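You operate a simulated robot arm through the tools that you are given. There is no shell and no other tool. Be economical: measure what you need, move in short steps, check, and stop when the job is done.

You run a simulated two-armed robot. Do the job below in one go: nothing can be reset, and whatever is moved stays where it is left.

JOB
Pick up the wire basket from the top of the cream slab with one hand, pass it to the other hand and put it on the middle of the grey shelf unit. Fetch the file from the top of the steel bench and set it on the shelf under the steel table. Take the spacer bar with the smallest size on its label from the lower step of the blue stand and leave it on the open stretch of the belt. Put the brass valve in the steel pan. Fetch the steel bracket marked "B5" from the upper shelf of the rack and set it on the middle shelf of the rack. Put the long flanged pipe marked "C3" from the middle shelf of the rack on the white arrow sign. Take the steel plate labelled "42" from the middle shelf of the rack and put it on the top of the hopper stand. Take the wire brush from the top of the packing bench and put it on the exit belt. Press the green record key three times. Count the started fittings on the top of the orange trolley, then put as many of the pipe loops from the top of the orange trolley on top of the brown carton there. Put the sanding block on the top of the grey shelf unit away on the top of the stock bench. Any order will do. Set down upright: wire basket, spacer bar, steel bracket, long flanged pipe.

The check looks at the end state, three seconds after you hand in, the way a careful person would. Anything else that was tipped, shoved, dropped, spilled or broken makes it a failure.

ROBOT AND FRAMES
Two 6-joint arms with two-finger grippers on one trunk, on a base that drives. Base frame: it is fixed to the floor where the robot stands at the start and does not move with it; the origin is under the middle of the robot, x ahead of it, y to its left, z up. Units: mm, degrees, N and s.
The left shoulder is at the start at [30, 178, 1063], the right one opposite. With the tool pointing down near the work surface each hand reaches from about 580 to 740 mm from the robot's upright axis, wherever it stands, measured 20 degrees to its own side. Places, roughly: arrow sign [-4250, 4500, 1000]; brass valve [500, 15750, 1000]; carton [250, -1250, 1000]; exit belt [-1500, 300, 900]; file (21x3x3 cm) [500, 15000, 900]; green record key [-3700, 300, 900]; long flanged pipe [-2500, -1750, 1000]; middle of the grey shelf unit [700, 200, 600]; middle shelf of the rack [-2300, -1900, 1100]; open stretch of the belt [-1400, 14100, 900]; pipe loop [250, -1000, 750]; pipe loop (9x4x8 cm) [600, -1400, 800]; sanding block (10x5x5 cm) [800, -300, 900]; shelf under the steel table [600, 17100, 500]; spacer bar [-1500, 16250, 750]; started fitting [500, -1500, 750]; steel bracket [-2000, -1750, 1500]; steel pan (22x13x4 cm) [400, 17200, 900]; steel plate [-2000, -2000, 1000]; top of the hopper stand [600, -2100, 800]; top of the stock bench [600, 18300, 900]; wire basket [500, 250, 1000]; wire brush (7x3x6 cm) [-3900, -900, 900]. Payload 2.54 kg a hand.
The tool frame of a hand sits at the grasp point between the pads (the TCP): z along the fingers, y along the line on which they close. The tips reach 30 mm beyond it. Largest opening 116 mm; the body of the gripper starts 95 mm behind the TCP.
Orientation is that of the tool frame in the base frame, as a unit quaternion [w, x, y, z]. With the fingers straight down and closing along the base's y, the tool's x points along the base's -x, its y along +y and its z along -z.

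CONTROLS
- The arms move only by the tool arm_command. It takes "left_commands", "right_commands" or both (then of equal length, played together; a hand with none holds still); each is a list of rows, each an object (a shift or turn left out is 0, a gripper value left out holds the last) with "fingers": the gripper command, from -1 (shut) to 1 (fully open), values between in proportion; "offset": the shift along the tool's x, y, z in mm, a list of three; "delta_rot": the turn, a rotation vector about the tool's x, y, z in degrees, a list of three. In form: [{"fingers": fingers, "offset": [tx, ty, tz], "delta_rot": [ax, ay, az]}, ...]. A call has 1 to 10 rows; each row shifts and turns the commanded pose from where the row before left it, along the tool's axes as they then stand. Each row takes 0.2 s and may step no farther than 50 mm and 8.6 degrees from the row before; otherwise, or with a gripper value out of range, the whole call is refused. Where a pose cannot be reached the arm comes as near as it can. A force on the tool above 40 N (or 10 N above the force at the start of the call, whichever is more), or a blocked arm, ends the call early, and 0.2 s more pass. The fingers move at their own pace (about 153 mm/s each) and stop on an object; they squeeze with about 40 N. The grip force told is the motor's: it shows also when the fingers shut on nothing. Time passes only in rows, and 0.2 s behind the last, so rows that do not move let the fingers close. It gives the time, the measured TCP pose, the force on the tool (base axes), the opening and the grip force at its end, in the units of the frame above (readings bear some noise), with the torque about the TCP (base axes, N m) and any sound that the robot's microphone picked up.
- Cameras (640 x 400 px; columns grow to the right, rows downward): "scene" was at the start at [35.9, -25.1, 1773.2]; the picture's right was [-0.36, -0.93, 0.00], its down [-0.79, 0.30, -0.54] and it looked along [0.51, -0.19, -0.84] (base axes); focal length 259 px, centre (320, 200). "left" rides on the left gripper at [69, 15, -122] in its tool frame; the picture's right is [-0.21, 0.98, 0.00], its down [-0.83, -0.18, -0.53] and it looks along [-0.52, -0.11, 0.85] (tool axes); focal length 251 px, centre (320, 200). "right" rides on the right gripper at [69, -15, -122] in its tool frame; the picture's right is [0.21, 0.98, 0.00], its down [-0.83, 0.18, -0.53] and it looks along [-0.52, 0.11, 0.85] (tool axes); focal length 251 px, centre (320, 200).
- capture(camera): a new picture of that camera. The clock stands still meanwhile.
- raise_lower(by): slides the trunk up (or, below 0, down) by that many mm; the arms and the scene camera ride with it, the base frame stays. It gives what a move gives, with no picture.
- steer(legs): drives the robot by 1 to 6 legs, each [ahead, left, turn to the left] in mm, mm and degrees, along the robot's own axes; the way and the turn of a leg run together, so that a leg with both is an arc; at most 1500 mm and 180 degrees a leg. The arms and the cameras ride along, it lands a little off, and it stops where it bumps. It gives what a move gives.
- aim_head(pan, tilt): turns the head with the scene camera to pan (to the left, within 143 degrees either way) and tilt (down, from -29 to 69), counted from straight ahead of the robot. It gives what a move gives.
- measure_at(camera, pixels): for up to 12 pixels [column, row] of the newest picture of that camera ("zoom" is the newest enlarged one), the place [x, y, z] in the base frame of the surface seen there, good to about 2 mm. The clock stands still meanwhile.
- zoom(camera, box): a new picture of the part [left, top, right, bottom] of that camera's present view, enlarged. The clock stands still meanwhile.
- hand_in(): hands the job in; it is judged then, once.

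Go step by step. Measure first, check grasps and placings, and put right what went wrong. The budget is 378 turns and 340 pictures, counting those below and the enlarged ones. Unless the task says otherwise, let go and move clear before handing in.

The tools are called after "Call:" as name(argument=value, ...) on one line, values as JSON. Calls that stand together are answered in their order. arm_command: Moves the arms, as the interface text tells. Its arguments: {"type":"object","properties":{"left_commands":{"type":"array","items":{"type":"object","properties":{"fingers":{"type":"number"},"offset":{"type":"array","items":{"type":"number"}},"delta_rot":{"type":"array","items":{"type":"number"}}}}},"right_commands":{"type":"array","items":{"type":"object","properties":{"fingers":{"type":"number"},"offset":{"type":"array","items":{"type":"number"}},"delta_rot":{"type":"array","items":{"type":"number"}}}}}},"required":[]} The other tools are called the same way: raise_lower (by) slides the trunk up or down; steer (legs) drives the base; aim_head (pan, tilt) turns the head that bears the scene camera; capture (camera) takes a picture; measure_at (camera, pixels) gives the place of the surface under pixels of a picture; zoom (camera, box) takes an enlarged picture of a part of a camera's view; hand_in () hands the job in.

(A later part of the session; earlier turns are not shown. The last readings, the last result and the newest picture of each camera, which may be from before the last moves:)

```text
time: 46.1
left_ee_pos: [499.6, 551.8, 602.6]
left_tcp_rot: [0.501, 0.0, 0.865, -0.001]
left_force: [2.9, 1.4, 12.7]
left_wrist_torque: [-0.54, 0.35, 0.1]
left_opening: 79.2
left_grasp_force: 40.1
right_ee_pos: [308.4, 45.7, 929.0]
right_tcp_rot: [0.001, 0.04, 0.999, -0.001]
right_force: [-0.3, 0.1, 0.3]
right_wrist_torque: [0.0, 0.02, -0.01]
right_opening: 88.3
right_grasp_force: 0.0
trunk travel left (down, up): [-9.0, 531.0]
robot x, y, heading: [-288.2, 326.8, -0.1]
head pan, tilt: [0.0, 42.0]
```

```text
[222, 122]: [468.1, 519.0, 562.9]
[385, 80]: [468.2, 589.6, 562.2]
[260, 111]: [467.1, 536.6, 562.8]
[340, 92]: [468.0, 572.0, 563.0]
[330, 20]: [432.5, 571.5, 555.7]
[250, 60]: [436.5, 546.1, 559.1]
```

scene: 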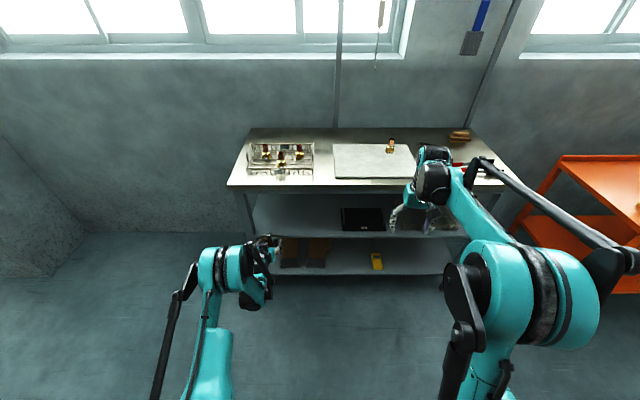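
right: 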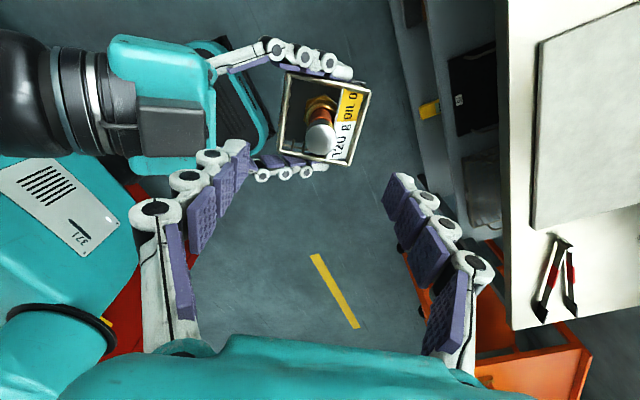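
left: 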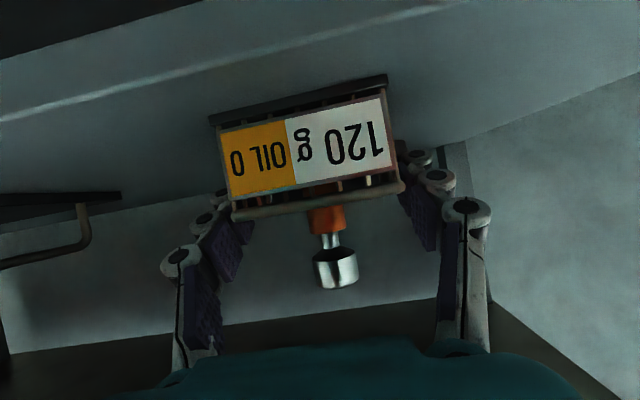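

Contact felt (12.7 N). Open and back straight out.

Call:
arm_command(left_commands=[{"fingers": 0.6}, {"fingers": 0.9}, {"fingers": 0.9}, {}])

Call:
steer(legs=[[-300, 0, 0]])

Call:
capture(camera="left")

Call:
zoom(camera="scene", box=[220, 150, 420, 275])

```text
time: 47.1
left_ee_pos: [500.5, 551.5, 600.4]
left_tcp_rot: [0.499, 0.001, 0.866, -0.001]
left_force: [-0.1, -0.3, -0.3]
left_wrist_torque: [-0.01, -0.01, 0.03]
left_opening: 110.3
left_grasp_force: 0.0
right_ee_pos: [309.4, 46.0, 928.1]
right_tcp_rot: [0.001, 0.04, 0.999, 0.0]
right_force: [0.6, 0.4, 0.2]
right_wrist_torque: [0.02, 0.01, -0.01]
right_opening: 88.3
right_grasp_force: 0.0
trunk travel left (down, up): [-9.0, 531.0]
robot x, y, heading: [-288.9, 326.5, -0.2]
head pan, tilt: [0.0, 42.0]
```

```text
time: 49.2
left_ee_pos: [202.4, 550.8, 601.5]
left_tcp_rot: [0.5, 0.001, 0.866, -0.001]
left_force: [0.5, -0.2, 0.5]
left_wrist_torque: [0.01, 0.02, 0.0]
left_opening: 110.3
left_grasp_force: 0.1
right_ee_pos: [10.9, 45.5, 928.7]
right_tcp_rot: [-0.001, 0.04, 0.999, 0.0]
right_force: [-0.4, -0.2, 0.4]
right_wrist_torque: [-0.02, -0.04, 0.01]
right_opening: 88.4
right_grasp_force: 0.0
trunk travel left (down, up): [-9.0, 531.0]
robot x, y, heading: [-588.2, 325.2, -0.3]
head pan, tilt: [0.0, 42.0]
```

```text
309 pictures are left
```

left: 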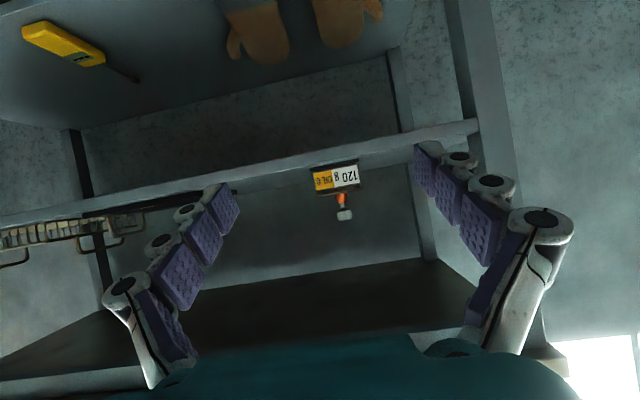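

```text
3.20 times, centred on (320, 212) of scene
```

zoom: 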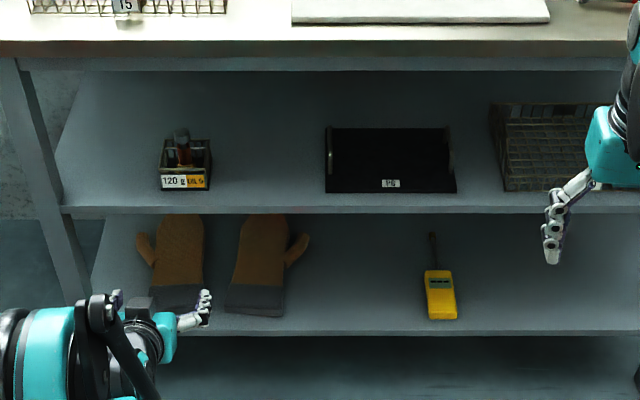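

The basket stands upright on the middle shelf. Raise the trunk, straighten the left hand, and head to the trolley.

Call:
raise_lower(by=266)

Call:
arm_command(left_commands=[{"offset": [-14, 0, -48], "fingers": 1}, {"offset": [-14, 0, -48]}, {"offset": [-14, 0, -48]}, {"delta_rot": [0, 8.57, 0], "offset": [-10, 0, -30]}, {"delta_rot": [0, 8.57, 0], "offset": [-10, 0, -30]}, {"delta_rot": [0, 8.57, 0], "offset": [-10, 0, -30]}, {"delta_rot": [0, 8.57, 0], "offset": [0, 0, -30]}, {"delta_rot": [0, 8.57, 0], "offset": [0, 0, -30]}, {"delta_rot": [0, 8.57, 0], "offset": [0, 0, -30]}, {"delta_rot": [0, 8.57, 0], "offset": [0, 0, 0]}], right_commands=[{"fingers": 1, "delta_rot": [0, 0, -4.6]}, {}, {}, {}, {}, {}, {}, {}, {}, {}])

Call:
aim_head(pan=-60, tilt=35)

Call:
capture(camera="scene")

```text
time: 51.9
left_ee_pos: [205.0, 550.4, 865.6]
left_tcp_rot: [0.5, 0.001, 0.866, 0.0]
left_force: [-0.4, 0.0, 0.1]
left_wrist_torque: [0.03, 0.02, 0.03]
left_opening: 110.2
left_grasp_force: 0.0
right_ee_pos: [11.3, 45.6, 1195.1]
right_tcp_rot: [0.0, 0.041, 0.999, 0.0]
right_force: [0.6, 0.4, -0.2]
right_wrist_torque: [0.04, 0.01, -0.02]
right_opening: 88.2
right_grasp_force: 0.1
trunk travel left (down, up): [-275.0, 265.0]
robot x, y, heading: [-587.9, 328.2, -0.4]
head pan, tilt: [0.0, 42.0]
```

```text
time: 54.1
left_ee_pos: [32.3, 553.7, 1146.0]
left_tcp_rot: [-0.002, 0.001, 1.0, 0.0]
left_force: [0.3, 0.3, 0.1]
left_wrist_torque: [-0.04, 0.05, 0.0]
left_opening: 115.7
left_grasp_force: 0.0
left hand out of reach, approached as far as the arm can: row 2, 3
right_ee_pos: [14.2, 44.9, 1193.4]
right_tcp_rot: [-0.001, 0.0, 1.0, 0.0]
right_force: [0.8, -0.2, 0.4]
right_wrist_torque: [-0.02, 0.01, 0.04]
right_opening: 116.1
right_grasp_force: 0.1
trunk travel left (down, up): [-275.0, 265.0]
robot x, y, heading: [-581.3, 328.1, -0.1]
head pan, tilt: [0.0, 42.0]
```

```text
time: 55.4
left_ee_pos: [30.6, 554.2, 1145.5]
left_tcp_rot: [0.001, 0.002, 1.0, 0.001]
left_force: [-0.8, 0.1, 1.4]
left_wrist_torque: [-0.02, 0.0, -0.04]
left_opening: 116.1
left_grasp_force: 0.1
right_ee_pos: [11.2, 45.3, 1194.8]
right_tcp_rot: [0.0, 0.001, 1.0, 0.0]
right_force: [0.0, -0.1, -0.1]
right_wrist_torque: [0.03, -0.02, 0.02]
right_opening: 116.1
right_grasp_force: 0.0
trunk travel left (down, up): [-275.0, 265.0]
robot x, y, heading: [-581.8, 325.9, -0.0]
head pan, tilt: [-60.0, 35.0]
```

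```text
307 pictures are left
```

scene: 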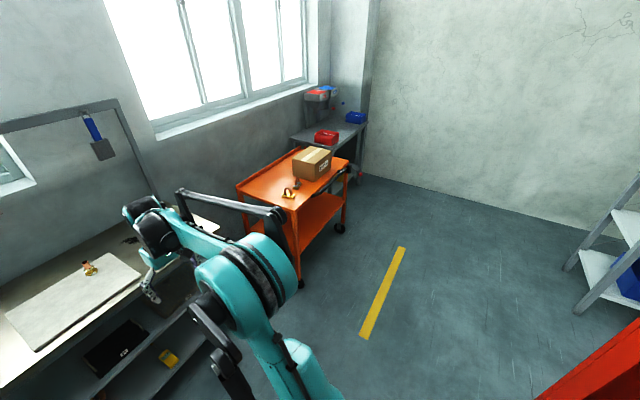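

The trolley stands ahead-right with carton and loops. Drive sideways to face it.

Call:
steer(legs=[[50, -1450, 0], [100, -100, 0]])

Call:
aim_head(pan=0, tilt=45)

Call:
capture(camera="scene")

```text
time: 63.6
left_ee_pos: [175.8, -1017.2, 1145.8]
left_tcp_rot: [0.0, 0.0, 1.0, 0.0]
left_force: [0.1, -0.9, 0.1]
left_wrist_torque: [0.03, 0.02, -0.03]
left_opening: 115.8
left_grasp_force: 0.1
right_ee_pos: [158.1, -1524.7, 1194.0]
right_tcp_rot: [0.0, 0.0, 1.0, 0.0]
right_force: [0.7, -0.6, -0.3]
right_wrist_torque: [0.0, 0.0, -0.01]
right_opening: 116.0
right_grasp_force: 0.0
trunk travel left (down, up): [-275.0, 265.0]
robot x, y, heading: [-443.6, -1244.1, -0.1]
head pan, tilt: [-60.0, 35.0]
```

```text
time: 64.9
left_ee_pos: [175.3, -1016.2, 1146.2]
left_tcp_rot: [0.0, 0.001, 1.0, 0.0]
left_force: [-0.4, 0.8, -0.4]
left_wrist_torque: [0.04, -0.03, -0.03]
left_opening: 115.9
left_grasp_force: 0.1
right_ee_pos: [156.5, -1525.4, 1193.5]
right_tcp_rot: [0.0, 0.0, 1.0, 0.0]
right_force: [0.1, 0.8, -0.6]
right_wrist_torque: [0.02, 0.02, 0.0]
right_opening: 116.0
right_grasp_force: 0.1
trunk travel left (down, up): [-275.0, 265.0]
robot x, y, heading: [-438.3, -1243.8, -0.2]
head pan, tilt: [0.0, 45.0]
```

```text
306 pictures are left
```

scene: 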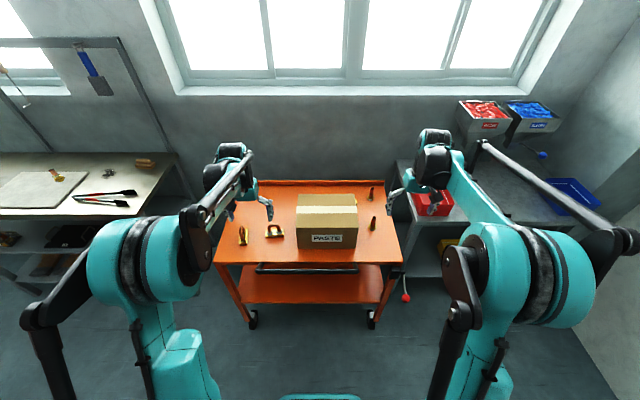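

The trolley top has loops at px (243,235),(275,232), and fittings at (372,193),(373,222). Enlarge, and look behind the carton with the wrist cameras.

Call:
zoom(camera="scene", box=[210, 165, 410, 290])

Call:
capture(camera="left")

Call:
capture(camera="right")

```text
3.20 times, centred on (310, 228) of scene
```

zoom: 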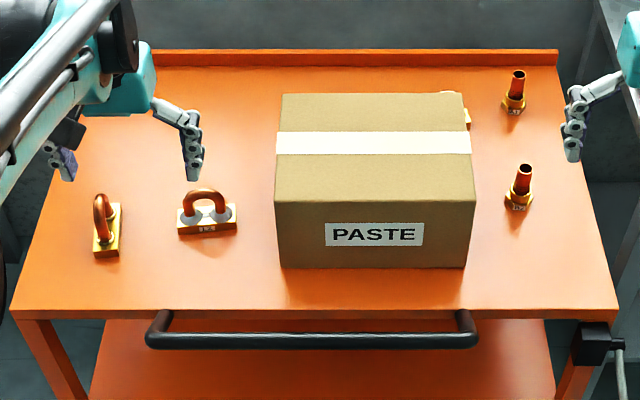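

```text
304 pictures are left
```

left: 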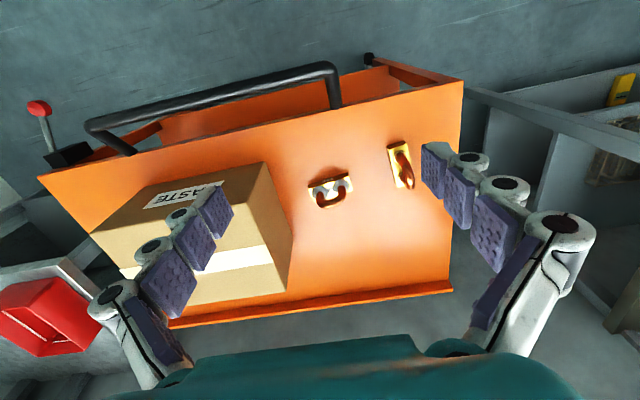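

```text
303 pictures are left
```

right: 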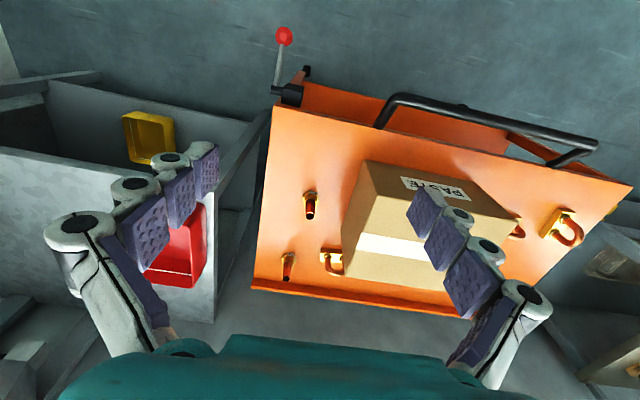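

Call:
zoom(camera="right", box=[240, 160, 480, 310])

Call:
zoom(camera="left", box=[220, 120, 460, 330])

Call:
measure_at(camera="right", pixels=[[332, 262], [325, 262], [310, 205], [287, 265], [348, 245], [352, 275], [340, 272], [368, 165]])

Call:
measure_at(camera="left", pixels=[[330, 188], [310, 190], [350, 180], [330, 205], [398, 165], [404, 165], [412, 185], [390, 148], [292, 240], [265, 165], [230, 250], [285, 293]])

```text
2.67 times, centred on (360, 235) of right
```

zoom: 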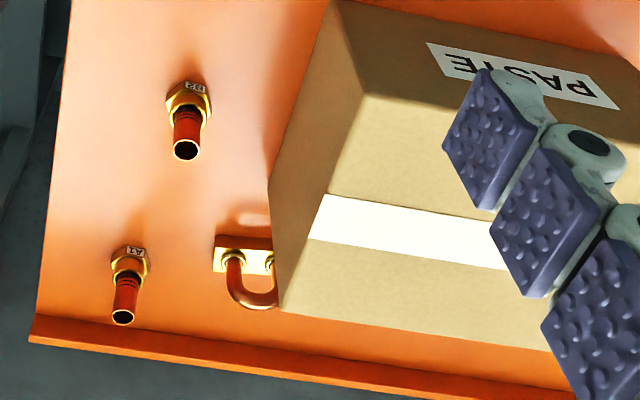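

```text
1.90 times, centred on (340, 225) of left
```

zoom: 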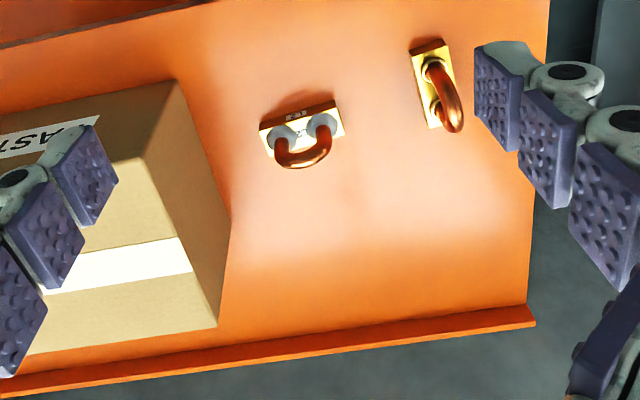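

```text
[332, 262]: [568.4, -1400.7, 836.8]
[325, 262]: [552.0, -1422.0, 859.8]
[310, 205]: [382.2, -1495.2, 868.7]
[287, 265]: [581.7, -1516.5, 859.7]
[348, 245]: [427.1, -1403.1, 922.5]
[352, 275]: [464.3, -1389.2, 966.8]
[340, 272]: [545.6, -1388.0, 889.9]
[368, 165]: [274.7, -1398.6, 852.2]
```

```text
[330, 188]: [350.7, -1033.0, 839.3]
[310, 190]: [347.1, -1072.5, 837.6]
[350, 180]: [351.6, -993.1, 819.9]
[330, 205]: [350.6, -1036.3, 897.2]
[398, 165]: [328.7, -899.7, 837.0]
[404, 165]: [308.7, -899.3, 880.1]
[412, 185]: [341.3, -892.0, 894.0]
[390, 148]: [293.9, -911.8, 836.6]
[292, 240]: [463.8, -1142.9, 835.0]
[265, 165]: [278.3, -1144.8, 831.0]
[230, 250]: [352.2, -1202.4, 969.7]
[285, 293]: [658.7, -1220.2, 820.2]
```

Three loops found (y −900, −1033, and one behind the carton at −1410). I need a closer look at the fittings and behind the carton.

Call:
arm_command(right_commands=[{"offset": [-45, 0, 0]}, {"offset": [-45, 0, 0]}, {"offset": [-45, 0, 0]}, {"offset": [-45, 0, 0]}, {"offset": [-40, 20, 0]}, {"offset": [0, 40, 0]}, {"offset": [0, 40, 0]}, {}])

Call:
capture(camera="right")

Call:
zoom(camera="scene", box=[350, 175, 398, 205])

Call:
zoom(camera="scene", box=[350, 205, 398, 235])

```text
time: 66.7
left_ee_pos: [176.2, -1018.0, 1146.3]
left_tcp_rot: [0.0, 0.001, 1.0, 0.002]
left_force: [0.0, -0.7, -0.2]
left_wrist_torque: [0.04, 0.01, 0.02]
left_opening: 115.8
left_grasp_force: 0.1
right_ee_pos: [333.5, -1425.9, 1186.9]
right_tcp_rot: [0.0, 0.0, 1.0, -0.001]
right_force: [-1.3, 0.0, 0.5]
right_wrist_torque: [0.03, -0.01, 0.03]
right_opening: 115.9
right_grasp_force: 0.1
right hand out of reach, approached as far as the arm can: row 4, 5
trunk travel left (down, up): [-275.0, 265.0]
robot x, y, heading: [-440.4, -1240.4, 0.0]
head pan, tilt: [0.0, 45.0]
```

```text
300 pictures are left
```

right: 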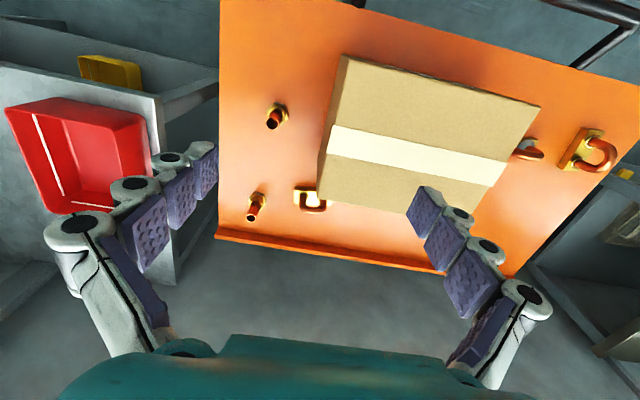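

```text
13.33 times, centred on (374, 190) of scene
```

zoom: 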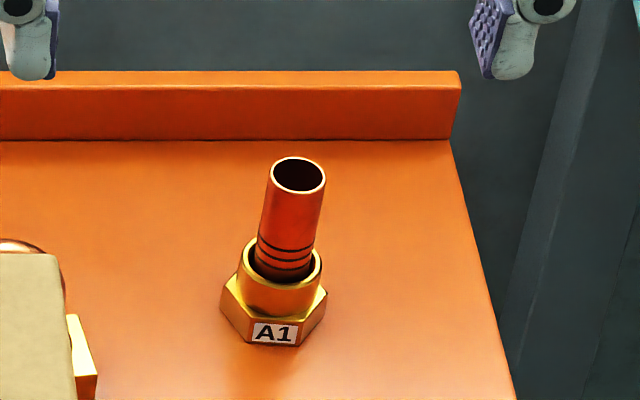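

```text
13.33 times, centred on (374, 220) of scene
```

zoom: 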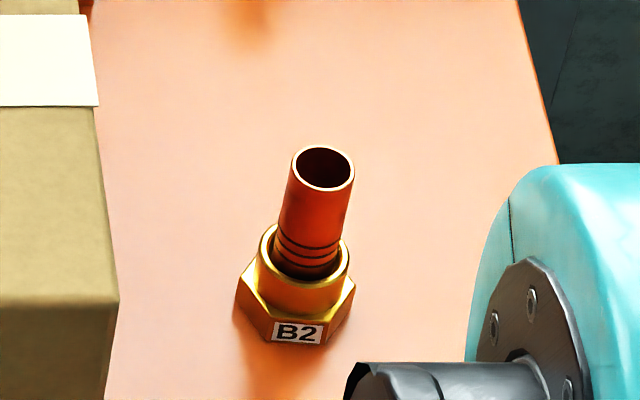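

Both fittings A1 and B2 show thread marks: two started fittings, no others visible. Look at the loops closely.

Call:
zoom(camera="scene", box=[232, 210, 296, 250])

Call:
zoom(camera="right", box=[290, 170, 370, 220])

Call:
zoom(camera="right", box=[500, 110, 628, 190])

Call:
zoom(camera="left", box=[300, 130, 428, 210])

```text
10.00 times, centred on (264, 230) of scene
```

zoom: 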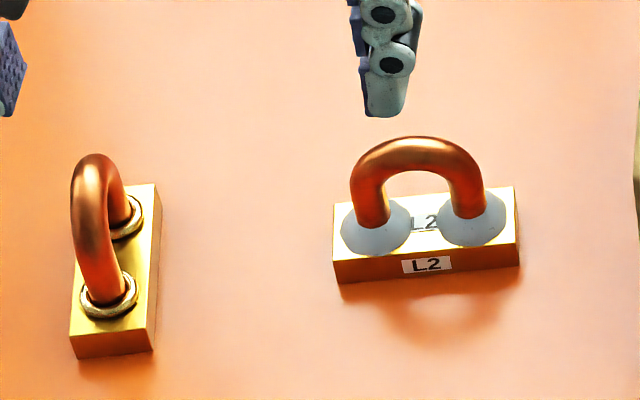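

```text
8.00 times, centred on (330, 195) of right
```

zoom: 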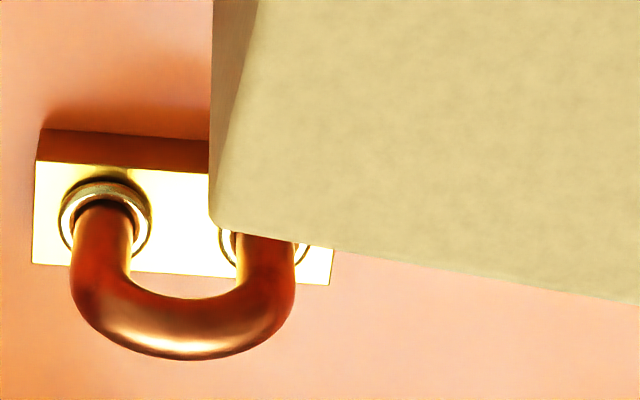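

```text
5.00 times, centred on (564, 150) of right
```

zoom: 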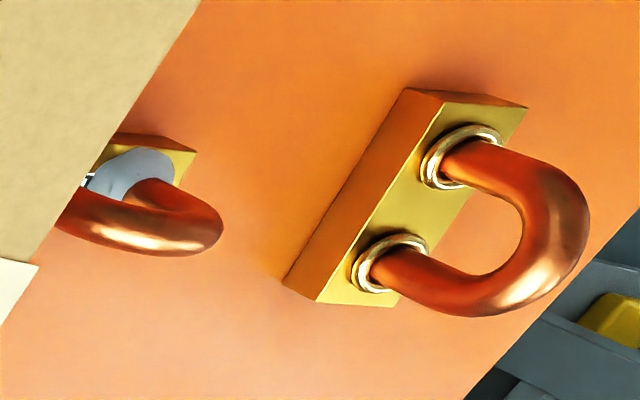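

```text
5.00 times, centred on (364, 170) of left
```

zoom: 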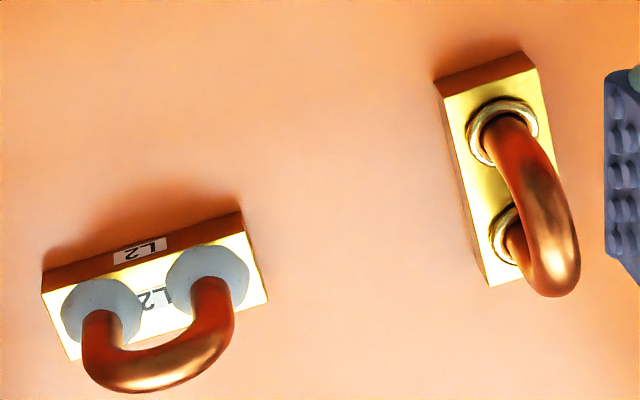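

Two plain loops (ferrule joints) and one "L2" with potted joints; I'll use the two plain ones. Measure the one behind the carton and the carton's edges.

Call:
measure_at(camera="right", pixels=[[345, 57], [318, 205], [420, 222], [538, 105], [296, 190], [296, 204], [305, 198], [306, 210], [325, 208], [330, 204], [320, 202]])

Call:
measure_at(camera="zoom", pixels=[[440, 95], [535, 60], [490, 280], [555, 262], [560, 290], [525, 130], [555, 200]])

Call:
zoom(camera="scene", box=[320, 180, 368, 210])

```text
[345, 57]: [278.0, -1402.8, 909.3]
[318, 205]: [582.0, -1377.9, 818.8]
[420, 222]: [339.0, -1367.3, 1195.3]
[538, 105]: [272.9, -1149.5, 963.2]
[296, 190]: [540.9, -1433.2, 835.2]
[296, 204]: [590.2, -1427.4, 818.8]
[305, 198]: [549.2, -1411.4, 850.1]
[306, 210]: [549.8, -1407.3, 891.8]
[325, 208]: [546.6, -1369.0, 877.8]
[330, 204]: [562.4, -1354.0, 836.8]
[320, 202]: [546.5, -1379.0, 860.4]
```

```text
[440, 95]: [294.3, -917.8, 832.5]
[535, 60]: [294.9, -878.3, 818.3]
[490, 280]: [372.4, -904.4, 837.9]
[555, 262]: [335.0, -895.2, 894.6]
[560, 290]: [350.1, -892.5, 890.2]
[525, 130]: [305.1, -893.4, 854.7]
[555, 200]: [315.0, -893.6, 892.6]
```

```text
13.33 times, centred on (344, 195) of scene
```

zoom: 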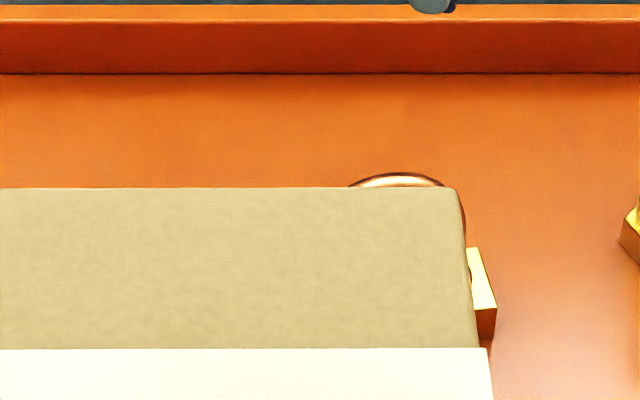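

Call:
measure_at(camera="scene", pixels=[[320, 397], [300, 271], [300, 258], [240, 260], [390, 262], [252, 318], [370, 318], [405, 297], [320, 181], [345, 197], [300, 197]])

Call:
aim_head(pan=0, tilt=68)

Call:
capture(camera="scene")

```text
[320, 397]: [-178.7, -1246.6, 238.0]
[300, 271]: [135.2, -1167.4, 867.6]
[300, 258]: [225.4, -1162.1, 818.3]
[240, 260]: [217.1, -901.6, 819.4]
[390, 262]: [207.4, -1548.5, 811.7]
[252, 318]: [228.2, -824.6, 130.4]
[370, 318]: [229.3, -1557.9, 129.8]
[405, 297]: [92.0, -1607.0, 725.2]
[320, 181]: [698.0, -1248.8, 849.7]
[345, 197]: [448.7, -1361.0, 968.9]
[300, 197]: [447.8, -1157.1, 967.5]
```

```text
time: 67.6
left_ee_pos: [175.4, -1015.8, 1145.8]
left_tcp_rot: [0.0, 0.0, 1.0, 0.0]
left_force: [-0.4, 0.3, 0.6]
left_wrist_torque: [0.0, -0.01, 0.0]
left_opening: 115.8
left_grasp_force: 0.0
right_ee_pos: [332.2, -1427.1, 1186.2]
right_tcp_rot: [0.0, 0.0, 1.0, 0.0]
right_force: [-0.1, -0.5, 0.0]
right_wrist_torque: [-0.01, 0.01, 0.02]
right_opening: 115.8
right_grasp_force: 0.1
trunk travel left (down, up): [-275.0, 265.0]
robot x, y, heading: [-440.3, -1239.8, -0.2]
head pan, tilt: [0.0, 68.0]
```

```text
292 pictures are left
```

scene: 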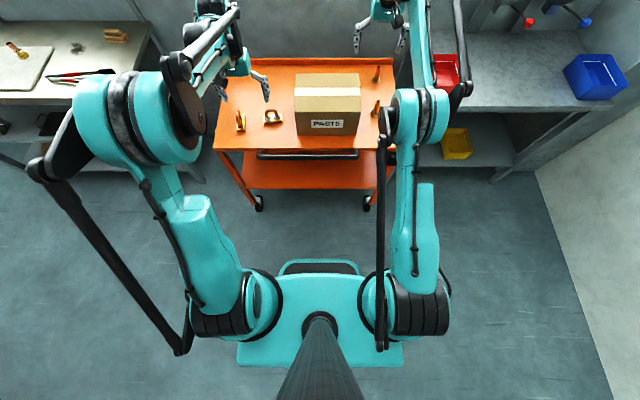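

The base front reaches 262 mm ahead of the axis, trolley wheels begin at x≈228, so x=−130 is possible. First the left loop: drive to (−280,−1150).

Call:
steer(legs=[[160, 90, 0]])

Call:
arm_command(left_commands=[{"offset": [10, 30, 20]}, {"offset": [10, 20, 20]}, {}])

Call:
capture(camera="left")

```text
time: 69.1
left_ee_pos: [336.1, -927.7, 1146.3]
left_tcp_rot: [0.0, 0.001, 1.0, 0.0]
left_force: [0.6, 0.4, -1.2]
left_wrist_torque: [-0.01, 0.05, -0.01]
left_opening: 116.0
left_grasp_force: 0.0
right_ee_pos: [491.9, -1337.6, 1186.0]
right_tcp_rot: [-0.001, 0.001, 1.0, 0.001]
right_force: [-0.5, -0.1, 0.4]
right_wrist_torque: [-0.06, -0.02, 0.02]
right_opening: 116.0
right_grasp_force: 0.0
trunk travel left (down, up): [-275.0, 265.0]
robot x, y, heading: [-282.1, -1157.0, -0.3]
head pan, tilt: [0.0, 68.0]
```

```text
time: 69.9
left_ee_pos: [313.0, -878.2, 1107.1]
left_tcp_rot: [0.0, 0.002, 1.0, 0.0]
left_force: [0.6, 0.2, -0.5]
left_wrist_torque: [0.04, 0.01, -0.03]
left_opening: 115.7
left_grasp_force: 0.1
right_ee_pos: [490.9, -1338.9, 1186.6]
right_tcp_rot: [0.0, 0.001, 1.0, 0.0]
right_force: [0.2, 0.4, -0.4]
right_wrist_torque: [-0.03, -0.02, 0.01]
right_opening: 116.1
right_grasp_force: 0.1
trunk travel left (down, up): [-275.0, 265.0]
robot x, y, heading: [-283.5, -1153.2, -0.2]
head pan, tilt: [0.0, 68.0]
```

```text
291 pictures are left
```

left: 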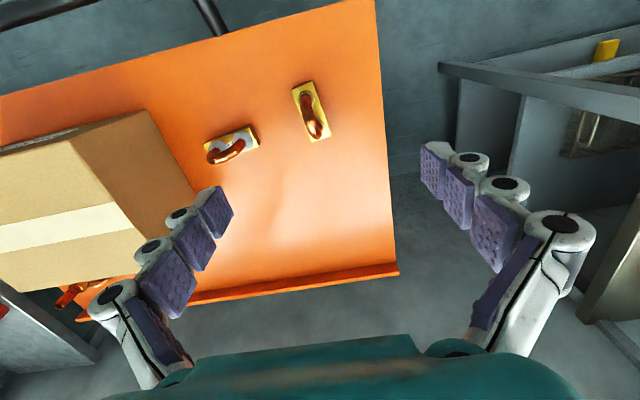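

Call:
zoom(camera="left", box=[270, 70, 366, 150])

Call:
measure_at(camera="left", pixels=[[293, 89], [313, 82], [310, 141], [330, 135], [301, 115], [308, 110], [312, 125], [316, 134]])

```text
5.00 times, centred on (318, 110) of left
```

zoom: 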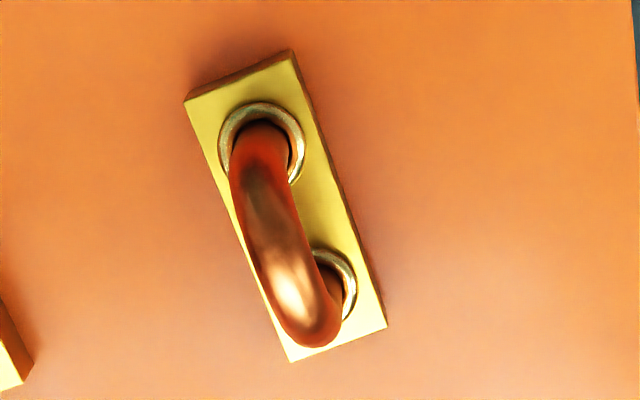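

```text
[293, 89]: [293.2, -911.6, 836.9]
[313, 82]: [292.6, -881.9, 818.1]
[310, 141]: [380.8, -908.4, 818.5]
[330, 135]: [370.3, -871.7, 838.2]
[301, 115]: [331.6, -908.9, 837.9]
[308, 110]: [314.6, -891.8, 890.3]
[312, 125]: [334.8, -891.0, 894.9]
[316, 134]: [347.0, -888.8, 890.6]
```

The loop's arch centre is (333,−891,895), yawed about 4.5°. Go down over it with a narrower opening.

Call:
arm_command(left_commands=[{"offset": [-20, -13, 0], "fingers": 0.3}, {"delta_rot": [0, 0, -4.5], "offset": [0, 0, 40]}, {"offset": [0, 0, 45]}, {"offset": [0, 0, 45]}, {}])

Call:
capture(camera="left")

```text
time: 71.1
left_ee_pos: [333.5, -890.7, 976.5]
left_tcp_rot: [0.0, -0.037, 0.999, 0.0]
left_force: [-0.3, -0.9, 0.9]
left_wrist_torque: [0.0, 0.0, 0.0]
left_opening: 75.6
left_grasp_force: 0.1
right_ee_pos: [490.5, -1338.0, 1188.2]
right_tcp_rot: [0.0, 0.001, 1.0, 0.0]
right_force: [0.0, -0.7, 0.3]
right_wrist_torque: [0.0, 0.0, 0.01]
right_opening: 115.9
right_grasp_force: 0.0
trunk travel left (down, up): [-275.0, 265.0]
robot x, y, heading: [-281.4, -1152.5, -0.4]
head pan, tilt: [0.0, 68.0]
```

```text
289 pictures are left
```

left: 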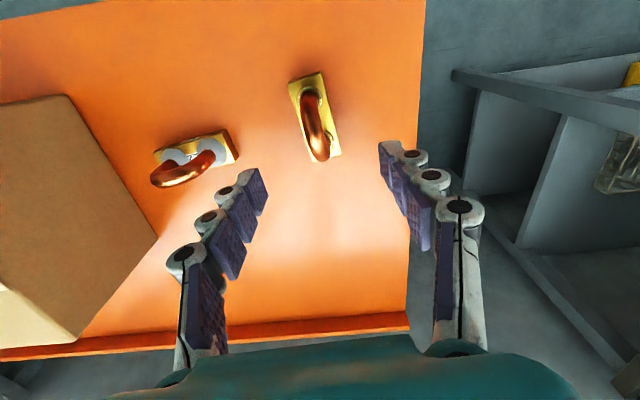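

Aligned. Descend to z 880, close, lift.

Call:
arm_command(left_commands=[{"offset": [0, 0, 35]}, {"offset": [0, 0, 35]}, {"offset": [0, 0, 26]}, {}, {"fingers": -1}, {"fingers": -1}, {"fingers": -1}, {}])

Call:
arm_command(left_commands=[{"offset": [0, 0, -40]}, {"offset": [0, 0, -50]}, {"offset": [0, 0, -50]}, {"offset": [0, 0, -50]}, {}])

Call:
capture(camera="left")

```text
time: 72.9
left_ee_pos: [334.8, -891.2, 880.4]
left_tcp_rot: [0.0, -0.037, 0.999, -0.001]
left_force: [-0.5, -1.6, -0.2]
left_wrist_torque: [-0.01, 0.2, 0.05]
left_opening: 14.3
left_grasp_force: 40.1
right_ee_pos: [491.9, -1338.6, 1186.0]
right_tcp_rot: [-0.001, 0.001, 1.0, 0.0]
right_force: [0.0, 0.1, 0.4]
right_wrist_torque: [-0.02, -0.03, -0.02]
right_opening: 116.2
right_grasp_force: 0.0
trunk travel left (down, up): [-275.0, 265.0]
robot x, y, heading: [-281.5, -1153.7, -0.3]
head pan, tilt: [0.0, 68.0]
```

```text
time: 74.1
left_ee_pos: [335.4, -891.8, 1071.2]
left_tcp_rot: [-0.001, -0.037, 0.999, -0.001]
left_force: [0.1, 0.4, -4.4]
left_wrist_torque: [0.0, 0.0, -0.01]
left_opening: 14.4
left_grasp_force: 39.4
right_ee_pos: [492.0, -1338.4, 1185.4]
right_tcp_rot: [-0.001, 0.001, 1.0, 0.001]
right_force: [0.3, 0.0, 0.0]
right_wrist_torque: [0.05, 0.03, 0.01]
right_opening: 115.9
right_grasp_force: 0.1
trunk travel left (down, up): [-275.0, 265.0]
robot x, y, heading: [-283.2, -1150.7, -0.2]
head pan, tilt: [0.0, 68.0]
```

```text
288 pictures are left
```

left: 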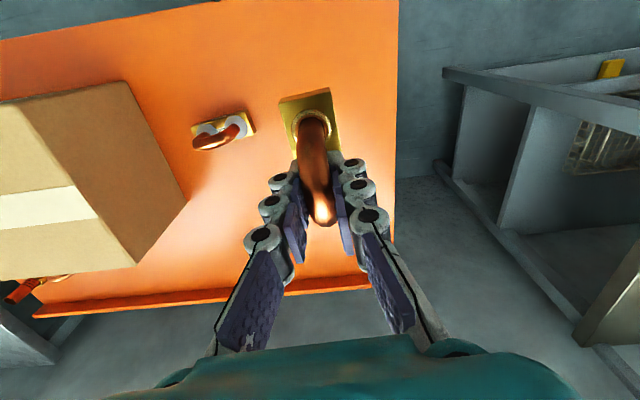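

Held, hanging straight. Carry it over the carton (top z 968) at (350,−1200), moving the right hand away.

Call:
arm_command(left_commands=[{"offset": [1.3, -44.2, 0]}, {"offset": [1.3, -44.2, 0]}, {"offset": [1.3, -44.2, 0]}, {"offset": [1.3, -44.2, 0]}, {"offset": [1.3, -44.2, 0]}, {"offset": [1.3, -44.2, 0]}, {"offset": [1.3, -44.2, 0]}, {}], right_commands=[{"offset": [0, -40, 0]}, {"offset": [0, -40, 0]}, {"offset": [20, -40, 0]}, {"offset": [20, 0, 0]}, {}, {}, {}, {}])

Call:
arm_command(left_commands=[{"offset": [0, 0, 20]}, {"offset": [0, 0, 15]}, {"offset": [0, 0, 5]}, {}])

Call:
capture(camera="left")

Call:
zoom(camera="scene", box=[200, 10, 440, 160])

```text
time: 75.9
left_ee_pos: [348.2, -1199.1, 1068.8]
left_tcp_rot: [0.0, -0.038, 0.999, 0.0]
left_force: [-0.8, -0.2, -3.7]
left_wrist_torque: [-0.05, -0.05, -0.02]
left_opening: 14.3
left_grasp_force: 39.6
right_ee_pos: [450.0, -1457.5, 1187.3]
right_tcp_rot: [0.0, 0.001, 1.0, -0.001]
right_force: [0.6, 0.1, -0.4]
right_wrist_torque: [-0.06, -0.02, 0.0]
right_opening: 116.1
right_grasp_force: 0.1
trunk travel left (down, up): [-275.0, 265.0]
robot x, y, heading: [-281.2, -1153.4, -0.3]
head pan, tilt: [0.0, 68.0]
```

```text
time: 76.9
left_ee_pos: [349.0, -1200.1, 1030.9]
left_tcp_rot: [0.001, -0.036, 0.999, 0.0]
left_force: [5.4, -1.4, 8.7]
left_wrist_torque: [0.11, 0.25, 0.0]
left_opening: 14.3
left_grasp_force: 38.9
right_ee_pos: [451.0, -1459.3, 1187.4]
right_tcp_rot: [0.0, 0.001, 1.0, 0.001]
right_force: [0.2, -0.3, -0.9]
right_wrist_torque: [-0.03, 0.0, 0.03]
right_opening: 116.0
right_grasp_force: 0.0
trunk travel left (down, up): [-275.0, 265.0]
robot x, y, heading: [-283.4, -1153.0, -0.5]
head pan, tilt: [0.0, 68.0]
```

```text
287 pictures are left
```

left: 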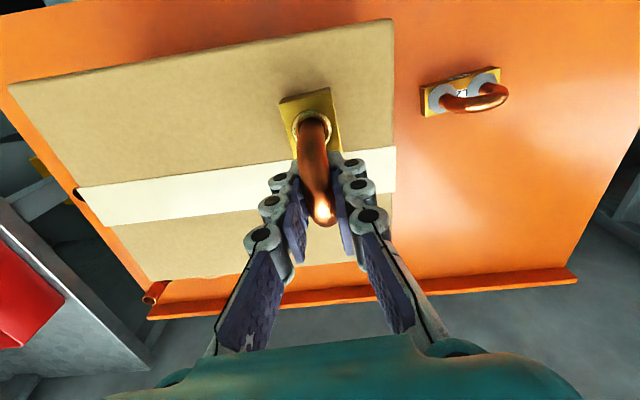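

```text
2.67 times, centred on (320, 85) of scene
```

zoom: 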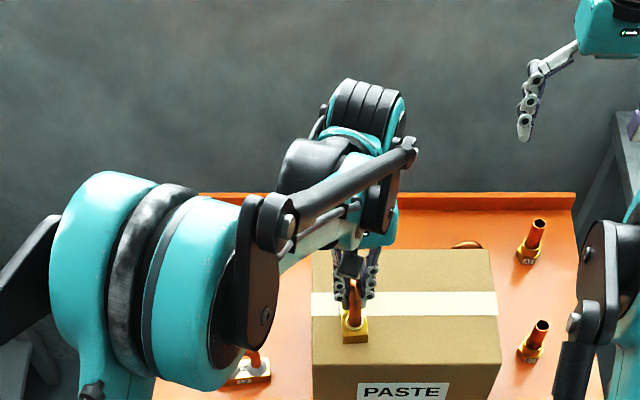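

On the carton with contact. Release and rise.

Call:
arm_command(left_commands=[{"fingers": -0.6}, {"fingers": -0.2}, {}, {"offset": [0, 0, -40]}, {"offset": [0, 0, -45]}, {"offset": [0, 45, -45]}, {"offset": [0, 50, 0]}, {"offset": [0, 50, 0]}, {"offset": [0, 50, 0]}, {"offset": [0, 50, 0]}])

Call:
capture(camera="left")

```text
refused: row 6 steps farther than a row can; nothing moved
```

```text
285 pictures are left
```

left: 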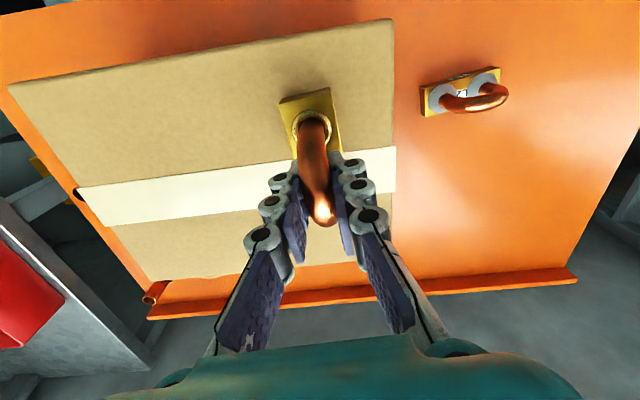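

Call:
arm_command(left_commands=[{"fingers": -0.6}, {"fingers": -0.2}, {}, {"offset": [0, 0, -40]}, {"offset": [0, 0, -45]}, {"offset": [0, 0, -45]}, {"offset": [0, 48, 0]}, {"offset": [0, 48, 0]}, {"offset": [0, 48, 0]}, {"offset": [0, 48, 0]}])

Call:
capture(camera="left")

Call:
steer(legs=[[150, -47, 0]])

Call:
arm_command(right_commands=[{"offset": [40, 20, 0], "fingers": 0.0}, {"offset": [40, 20, 0]}, {"offset": [0, 40, 0]}, {}])

Call:
capture(camera="right")

```text
time: 79.1
left_ee_pos: [333.6, -1007.2, 1159.3]
left_tcp_rot: [0.0, -0.038, 0.999, -0.001]
left_force: [-0.3, -0.7, 0.6]
left_wrist_torque: [-0.01, -0.03, -0.02]
left_opening: 46.2
left_grasp_force: 0.0
right_ee_pos: [450.2, -1456.9, 1186.7]
right_tcp_rot: [0.0, 0.0, 1.0, -0.001]
right_force: [-1.1, 0.9, -0.3]
right_wrist_torque: [-0.03, -0.02, 0.05]
right_opening: 116.2
right_grasp_force: 0.1
trunk travel left (down, up): [-275.0, 265.0]
robot x, y, heading: [-282.0, -1153.0, -0.3]
head pan, tilt: [0.0, 68.0]
```

```text
284 pictures are left
```

left: 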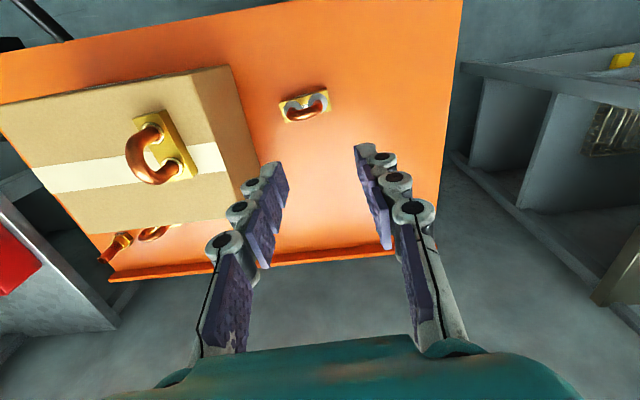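

```text
time: 80.5
left_ee_pos: [480.8, -1054.5, 1158.3]
left_tcp_rot: [0.0, -0.039, 0.999, -0.001]
left_force: [0.1, 0.0, 0.0]
left_wrist_torque: [0.04, 0.05, 0.04]
left_opening: 46.5
left_grasp_force: 0.1
right_ee_pos: [600.0, -1505.4, 1186.4]
right_tcp_rot: [-0.001, 0.0, 1.0, 0.0]
right_force: [-0.2, -0.9, -0.1]
right_wrist_torque: [0.03, 0.06, -0.01]
right_opening: 115.8
right_grasp_force: 0.0
trunk travel left (down, up): [-275.0, 265.0]
robot x, y, heading: [-136.2, -1195.9, -0.2]
head pan, tilt: [0.0, 68.0]
```

```text
time: 81.5
left_ee_pos: [480.4, -1054.7, 1159.1]
left_tcp_rot: [0.0, -0.039, 0.999, 0.001]
left_force: [0.7, -0.6, 1.1]
left_wrist_torque: [0.02, -0.06, 0.01]
left_opening: 46.4
left_grasp_force: 0.0
right_ee_pos: [517.8, -1424.3, 1187.5]
right_tcp_rot: [0.0, 0.001, 1.0, 0.001]
right_force: [-0.7, -0.5, -0.5]
right_wrist_torque: [0.04, 0.0, 0.04]
right_opening: 57.8
right_grasp_force: 0.0
trunk travel left (down, up): [-275.0, 265.0]
robot x, y, heading: [-130.4, -1200.8, -0.2]
head pan, tilt: [0.0, 68.0]
```

```text
283 pictures are left
```

right: 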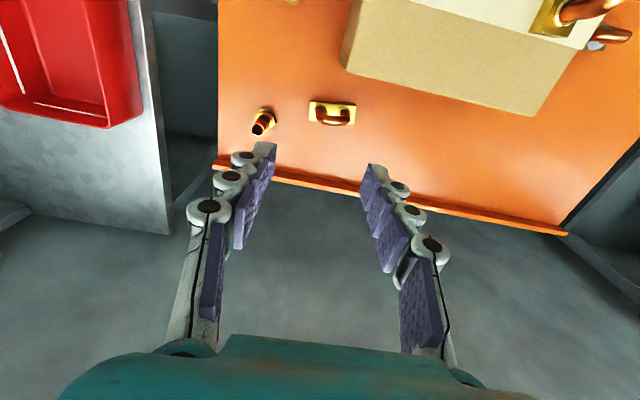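

The loop sits in the clear behind the carton at px (332,113). Measure its arch precisely.

Call:
zoom(camera="right", box=[292, 85, 372, 135])

Call:
measure_at(camera="zoom", pixels=[[140, 130], [510, 160], [135, 290], [505, 310], [310, 300], [240, 270], [400, 280], [325, 250], [140, 180]])

Call:
measure_at(camera="right", pixels=[[345, 65], [520, 112], [430, 90]])

```text
8.00 times, centred on (332, 110) of right
```

zoom: 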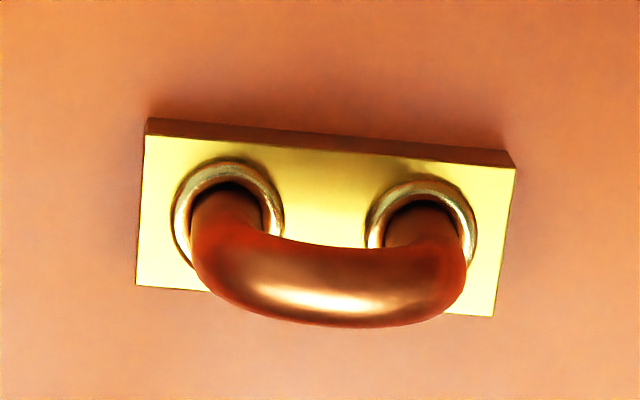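

```text
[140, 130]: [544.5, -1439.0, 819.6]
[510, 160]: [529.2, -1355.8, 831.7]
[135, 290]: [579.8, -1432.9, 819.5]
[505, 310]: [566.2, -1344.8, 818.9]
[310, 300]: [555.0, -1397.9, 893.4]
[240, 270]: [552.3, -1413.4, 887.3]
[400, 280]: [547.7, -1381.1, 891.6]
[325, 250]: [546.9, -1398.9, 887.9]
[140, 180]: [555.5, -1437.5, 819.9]
```

```text
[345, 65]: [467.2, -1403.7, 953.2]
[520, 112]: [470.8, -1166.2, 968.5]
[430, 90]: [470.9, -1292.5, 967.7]
```

Yaw about 9°, arch centre (553,−1395). Turn the right hand 81° to close across it and go over it.

Call:
arm_command(right_commands=[{"delta_rot": [0, 0, 8.1]}, {"delta_rot": [0, 0, 8.1]}, {"delta_rot": [0, 0, 8.1]}, {"delta_rot": [0, 0, 8.1]}, {"delta_rot": [0, 0, 8.1]}, {"delta_rot": [0, 0, 8.1]}, {"delta_rot": [0, 0, 8.1]}, {"delta_rot": [0, 0, 8.1]}, {"delta_rot": [0, 0, 8.1]}, {"delta_rot": [0, 0, 8.1]}])

Call:
arm_command(right_commands=[{"offset": [23, 40, 0]}, {"offset": [0, 0, 50]}, {"offset": [0, 0, 50]}, {"offset": [0, 0, 50]}, {"offset": [0, 0, 40]}, {}])

Call:
capture(camera="right")

```text
time: 83.7
left_ee_pos: [480.1, -1054.0, 1159.7]
left_tcp_rot: [0.001, -0.038, 0.999, 0.0]
left_force: [-0.2, -0.6, 0.6]
left_wrist_torque: [0.0, 0.0, 0.02]
left_opening: 46.3
left_grasp_force: 0.0
right_ee_pos: [518.5, -1425.3, 1186.2]
right_tcp_rot: [0.0, 0.65, 0.76, 0.001]
right_force: [0.0, -0.2, 0.4]
right_wrist_torque: [-0.01, 0.0, -0.02]
right_opening: 57.8
right_grasp_force: 0.1
trunk travel left (down, up): [-275.0, 265.0]
robot x, y, heading: [-136.6, -1199.7, 0.0]
head pan, tilt: [0.0, 68.0]
```

```text
time: 85.1
left_ee_pos: [480.8, -1054.7, 1159.0]
left_tcp_rot: [0.0, -0.039, 0.999, 0.0]
left_force: [0.5, 0.0, -0.2]
left_wrist_torque: [0.01, -0.03, -0.02]
left_opening: 46.2
left_grasp_force: 0.1
right_ee_pos: [554.2, -1395.8, 996.5]
right_tcp_rot: [0.0, 0.649, 0.761, 0.0]
right_force: [-0.1, 0.0, 0.2]
right_wrist_torque: [0.04, -0.01, -0.02]
right_opening: 58.0
right_grasp_force: 0.1
trunk travel left (down, up): [-275.0, 265.0]
robot x, y, heading: [-133.6, -1206.6, -0.1]
head pan, tilt: [0.0, 68.0]
```

```text
281 pictures are left
```

right: 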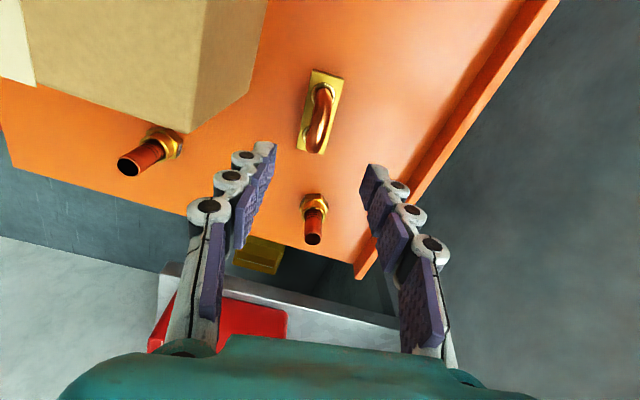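

Aligned with the loop. Descend to 880, grip, lift.

Call:
arm_command(right_commands=[{"offset": [0, 0, 40]}, {"offset": [0, 0, 40]}, {"offset": [0, 0, 36]}, {}, {"fingers": -1}, {"fingers": -1}, {"fingers": -1}, {}])

Call:
arm_command(right_commands=[{"offset": [0, 0, -40]}, {"offset": [0, 0, -50]}, {"offset": [0, 0, -50]}, {"offset": [0, 0, -50]}, {}])

Call:
capture(camera="right")

```text
time: 86.9
left_ee_pos: [480.6, -1055.0, 1158.6]
left_tcp_rot: [0.001, -0.038, 0.999, 0.0]
left_force: [-0.2, 0.5, 0.7]
left_wrist_torque: [0.01, -0.01, 0.01]
left_opening: 46.5
left_grasp_force: 0.2
right_ee_pos: [555.1, -1394.3, 881.1]
right_tcp_rot: [0.0, 0.65, 0.76, -0.001]
right_force: [-1.6, 0.2, 0.3]
right_wrist_torque: [-0.1, 0.01, -0.05]
right_opening: 13.8
right_grasp_force: 39.9
trunk travel left (down, up): [-275.0, 265.0]
robot x, y, heading: [-134.7, -1199.6, -0.1]
head pan, tilt: [0.0, 68.0]
```

```text
time: 88.1
left_ee_pos: [482.2, -1054.2, 1158.8]
left_tcp_rot: [0.0, -0.039, 0.999, 0.0]
left_force: [-0.4, -1.7, 0.3]
left_wrist_torque: [0.02, -0.01, -0.02]
left_opening: 46.3
left_grasp_force: 0.1
right_ee_pos: [556.7, -1395.8, 1069.2]
right_tcp_rot: [-0.001, 0.649, 0.76, -0.001]
right_force: [0.3, -0.3, -5.1]
right_wrist_torque: [-0.04, 0.02, 0.03]
right_opening: 14.5
right_grasp_force: 39.5
trunk travel left (down, up): [-275.0, 265.0]
robot x, y, heading: [-137.1, -1199.2, -0.2]
head pan, tilt: [0.0, 68.0]
```

```text
280 pictures are left
```

right: 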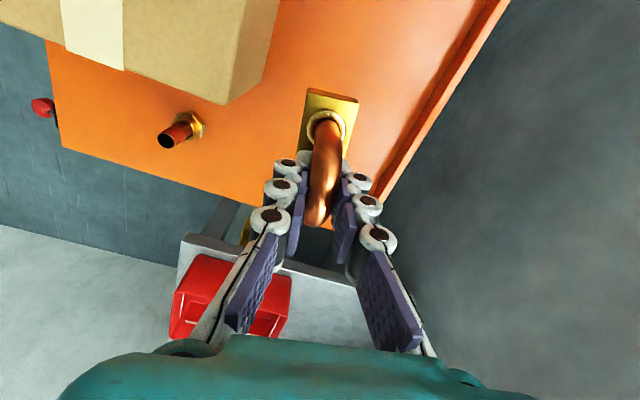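

Held. Move it over the carton by driving back 180 and left 75.

Call:
steer(legs=[[-180, 75, 0]])

Call:
arm_command(right_commands=[{"offset": [0, 0, 20]}, {"offset": [0, 0, 15]}, {"offset": [0, 0, 4]}, {}])

Call:
capture(camera="right")

```text
time: 89.7
left_ee_pos: [300.0, -978.9, 1159.1]
left_tcp_rot: [0.0, -0.038, 0.999, 0.0]
left_force: [-0.9, 0.8, -0.2]
left_wrist_torque: [-0.02, -0.02, 0.01]
left_opening: 46.3
left_grasp_force: 0.0
right_ee_pos: [373.6, -1319.5, 1071.7]
right_tcp_rot: [0.001, 0.649, 0.76, 0.0]
right_force: [0.6, 1.2, -3.6]
right_wrist_torque: [-0.01, 0.0, 0.01]
right_opening: 14.4
right_grasp_force: 40.1
trunk travel left (down, up): [-275.0, 265.0]
robot x, y, heading: [-315.5, -1127.0, 0.4]
head pan, tilt: [0.0, 68.0]
```

```text
time: 90.7
left_ee_pos: [299.5, -979.6, 1159.0]
left_tcp_rot: [0.0, -0.038, 0.999, 0.0]
left_force: [0.3, -0.5, 0.1]
left_wrist_torque: [0.02, -0.01, 0.03]
left_opening: 46.5
left_grasp_force: 0.0
right_ee_pos: [373.2, -1320.1, 1031.6]
right_tcp_rot: [0.0, 0.649, 0.76, 0.0]
right_force: [-0.3, -0.4, -4.0]
right_wrist_torque: [-0.01, -0.01, -0.01]
right_opening: 14.2
right_grasp_force: 39.7
trunk travel left (down, up): [-275.0, 265.0]
robot x, y, heading: [-316.3, -1126.7, -0.1]
head pan, tilt: [0.0, 68.0]
```

```text
279 pictures are left
```

right: 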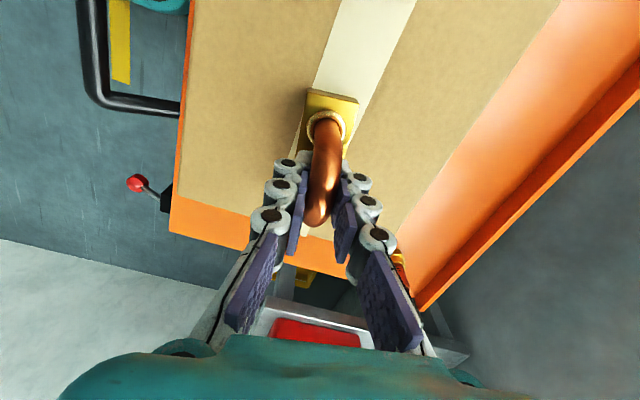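

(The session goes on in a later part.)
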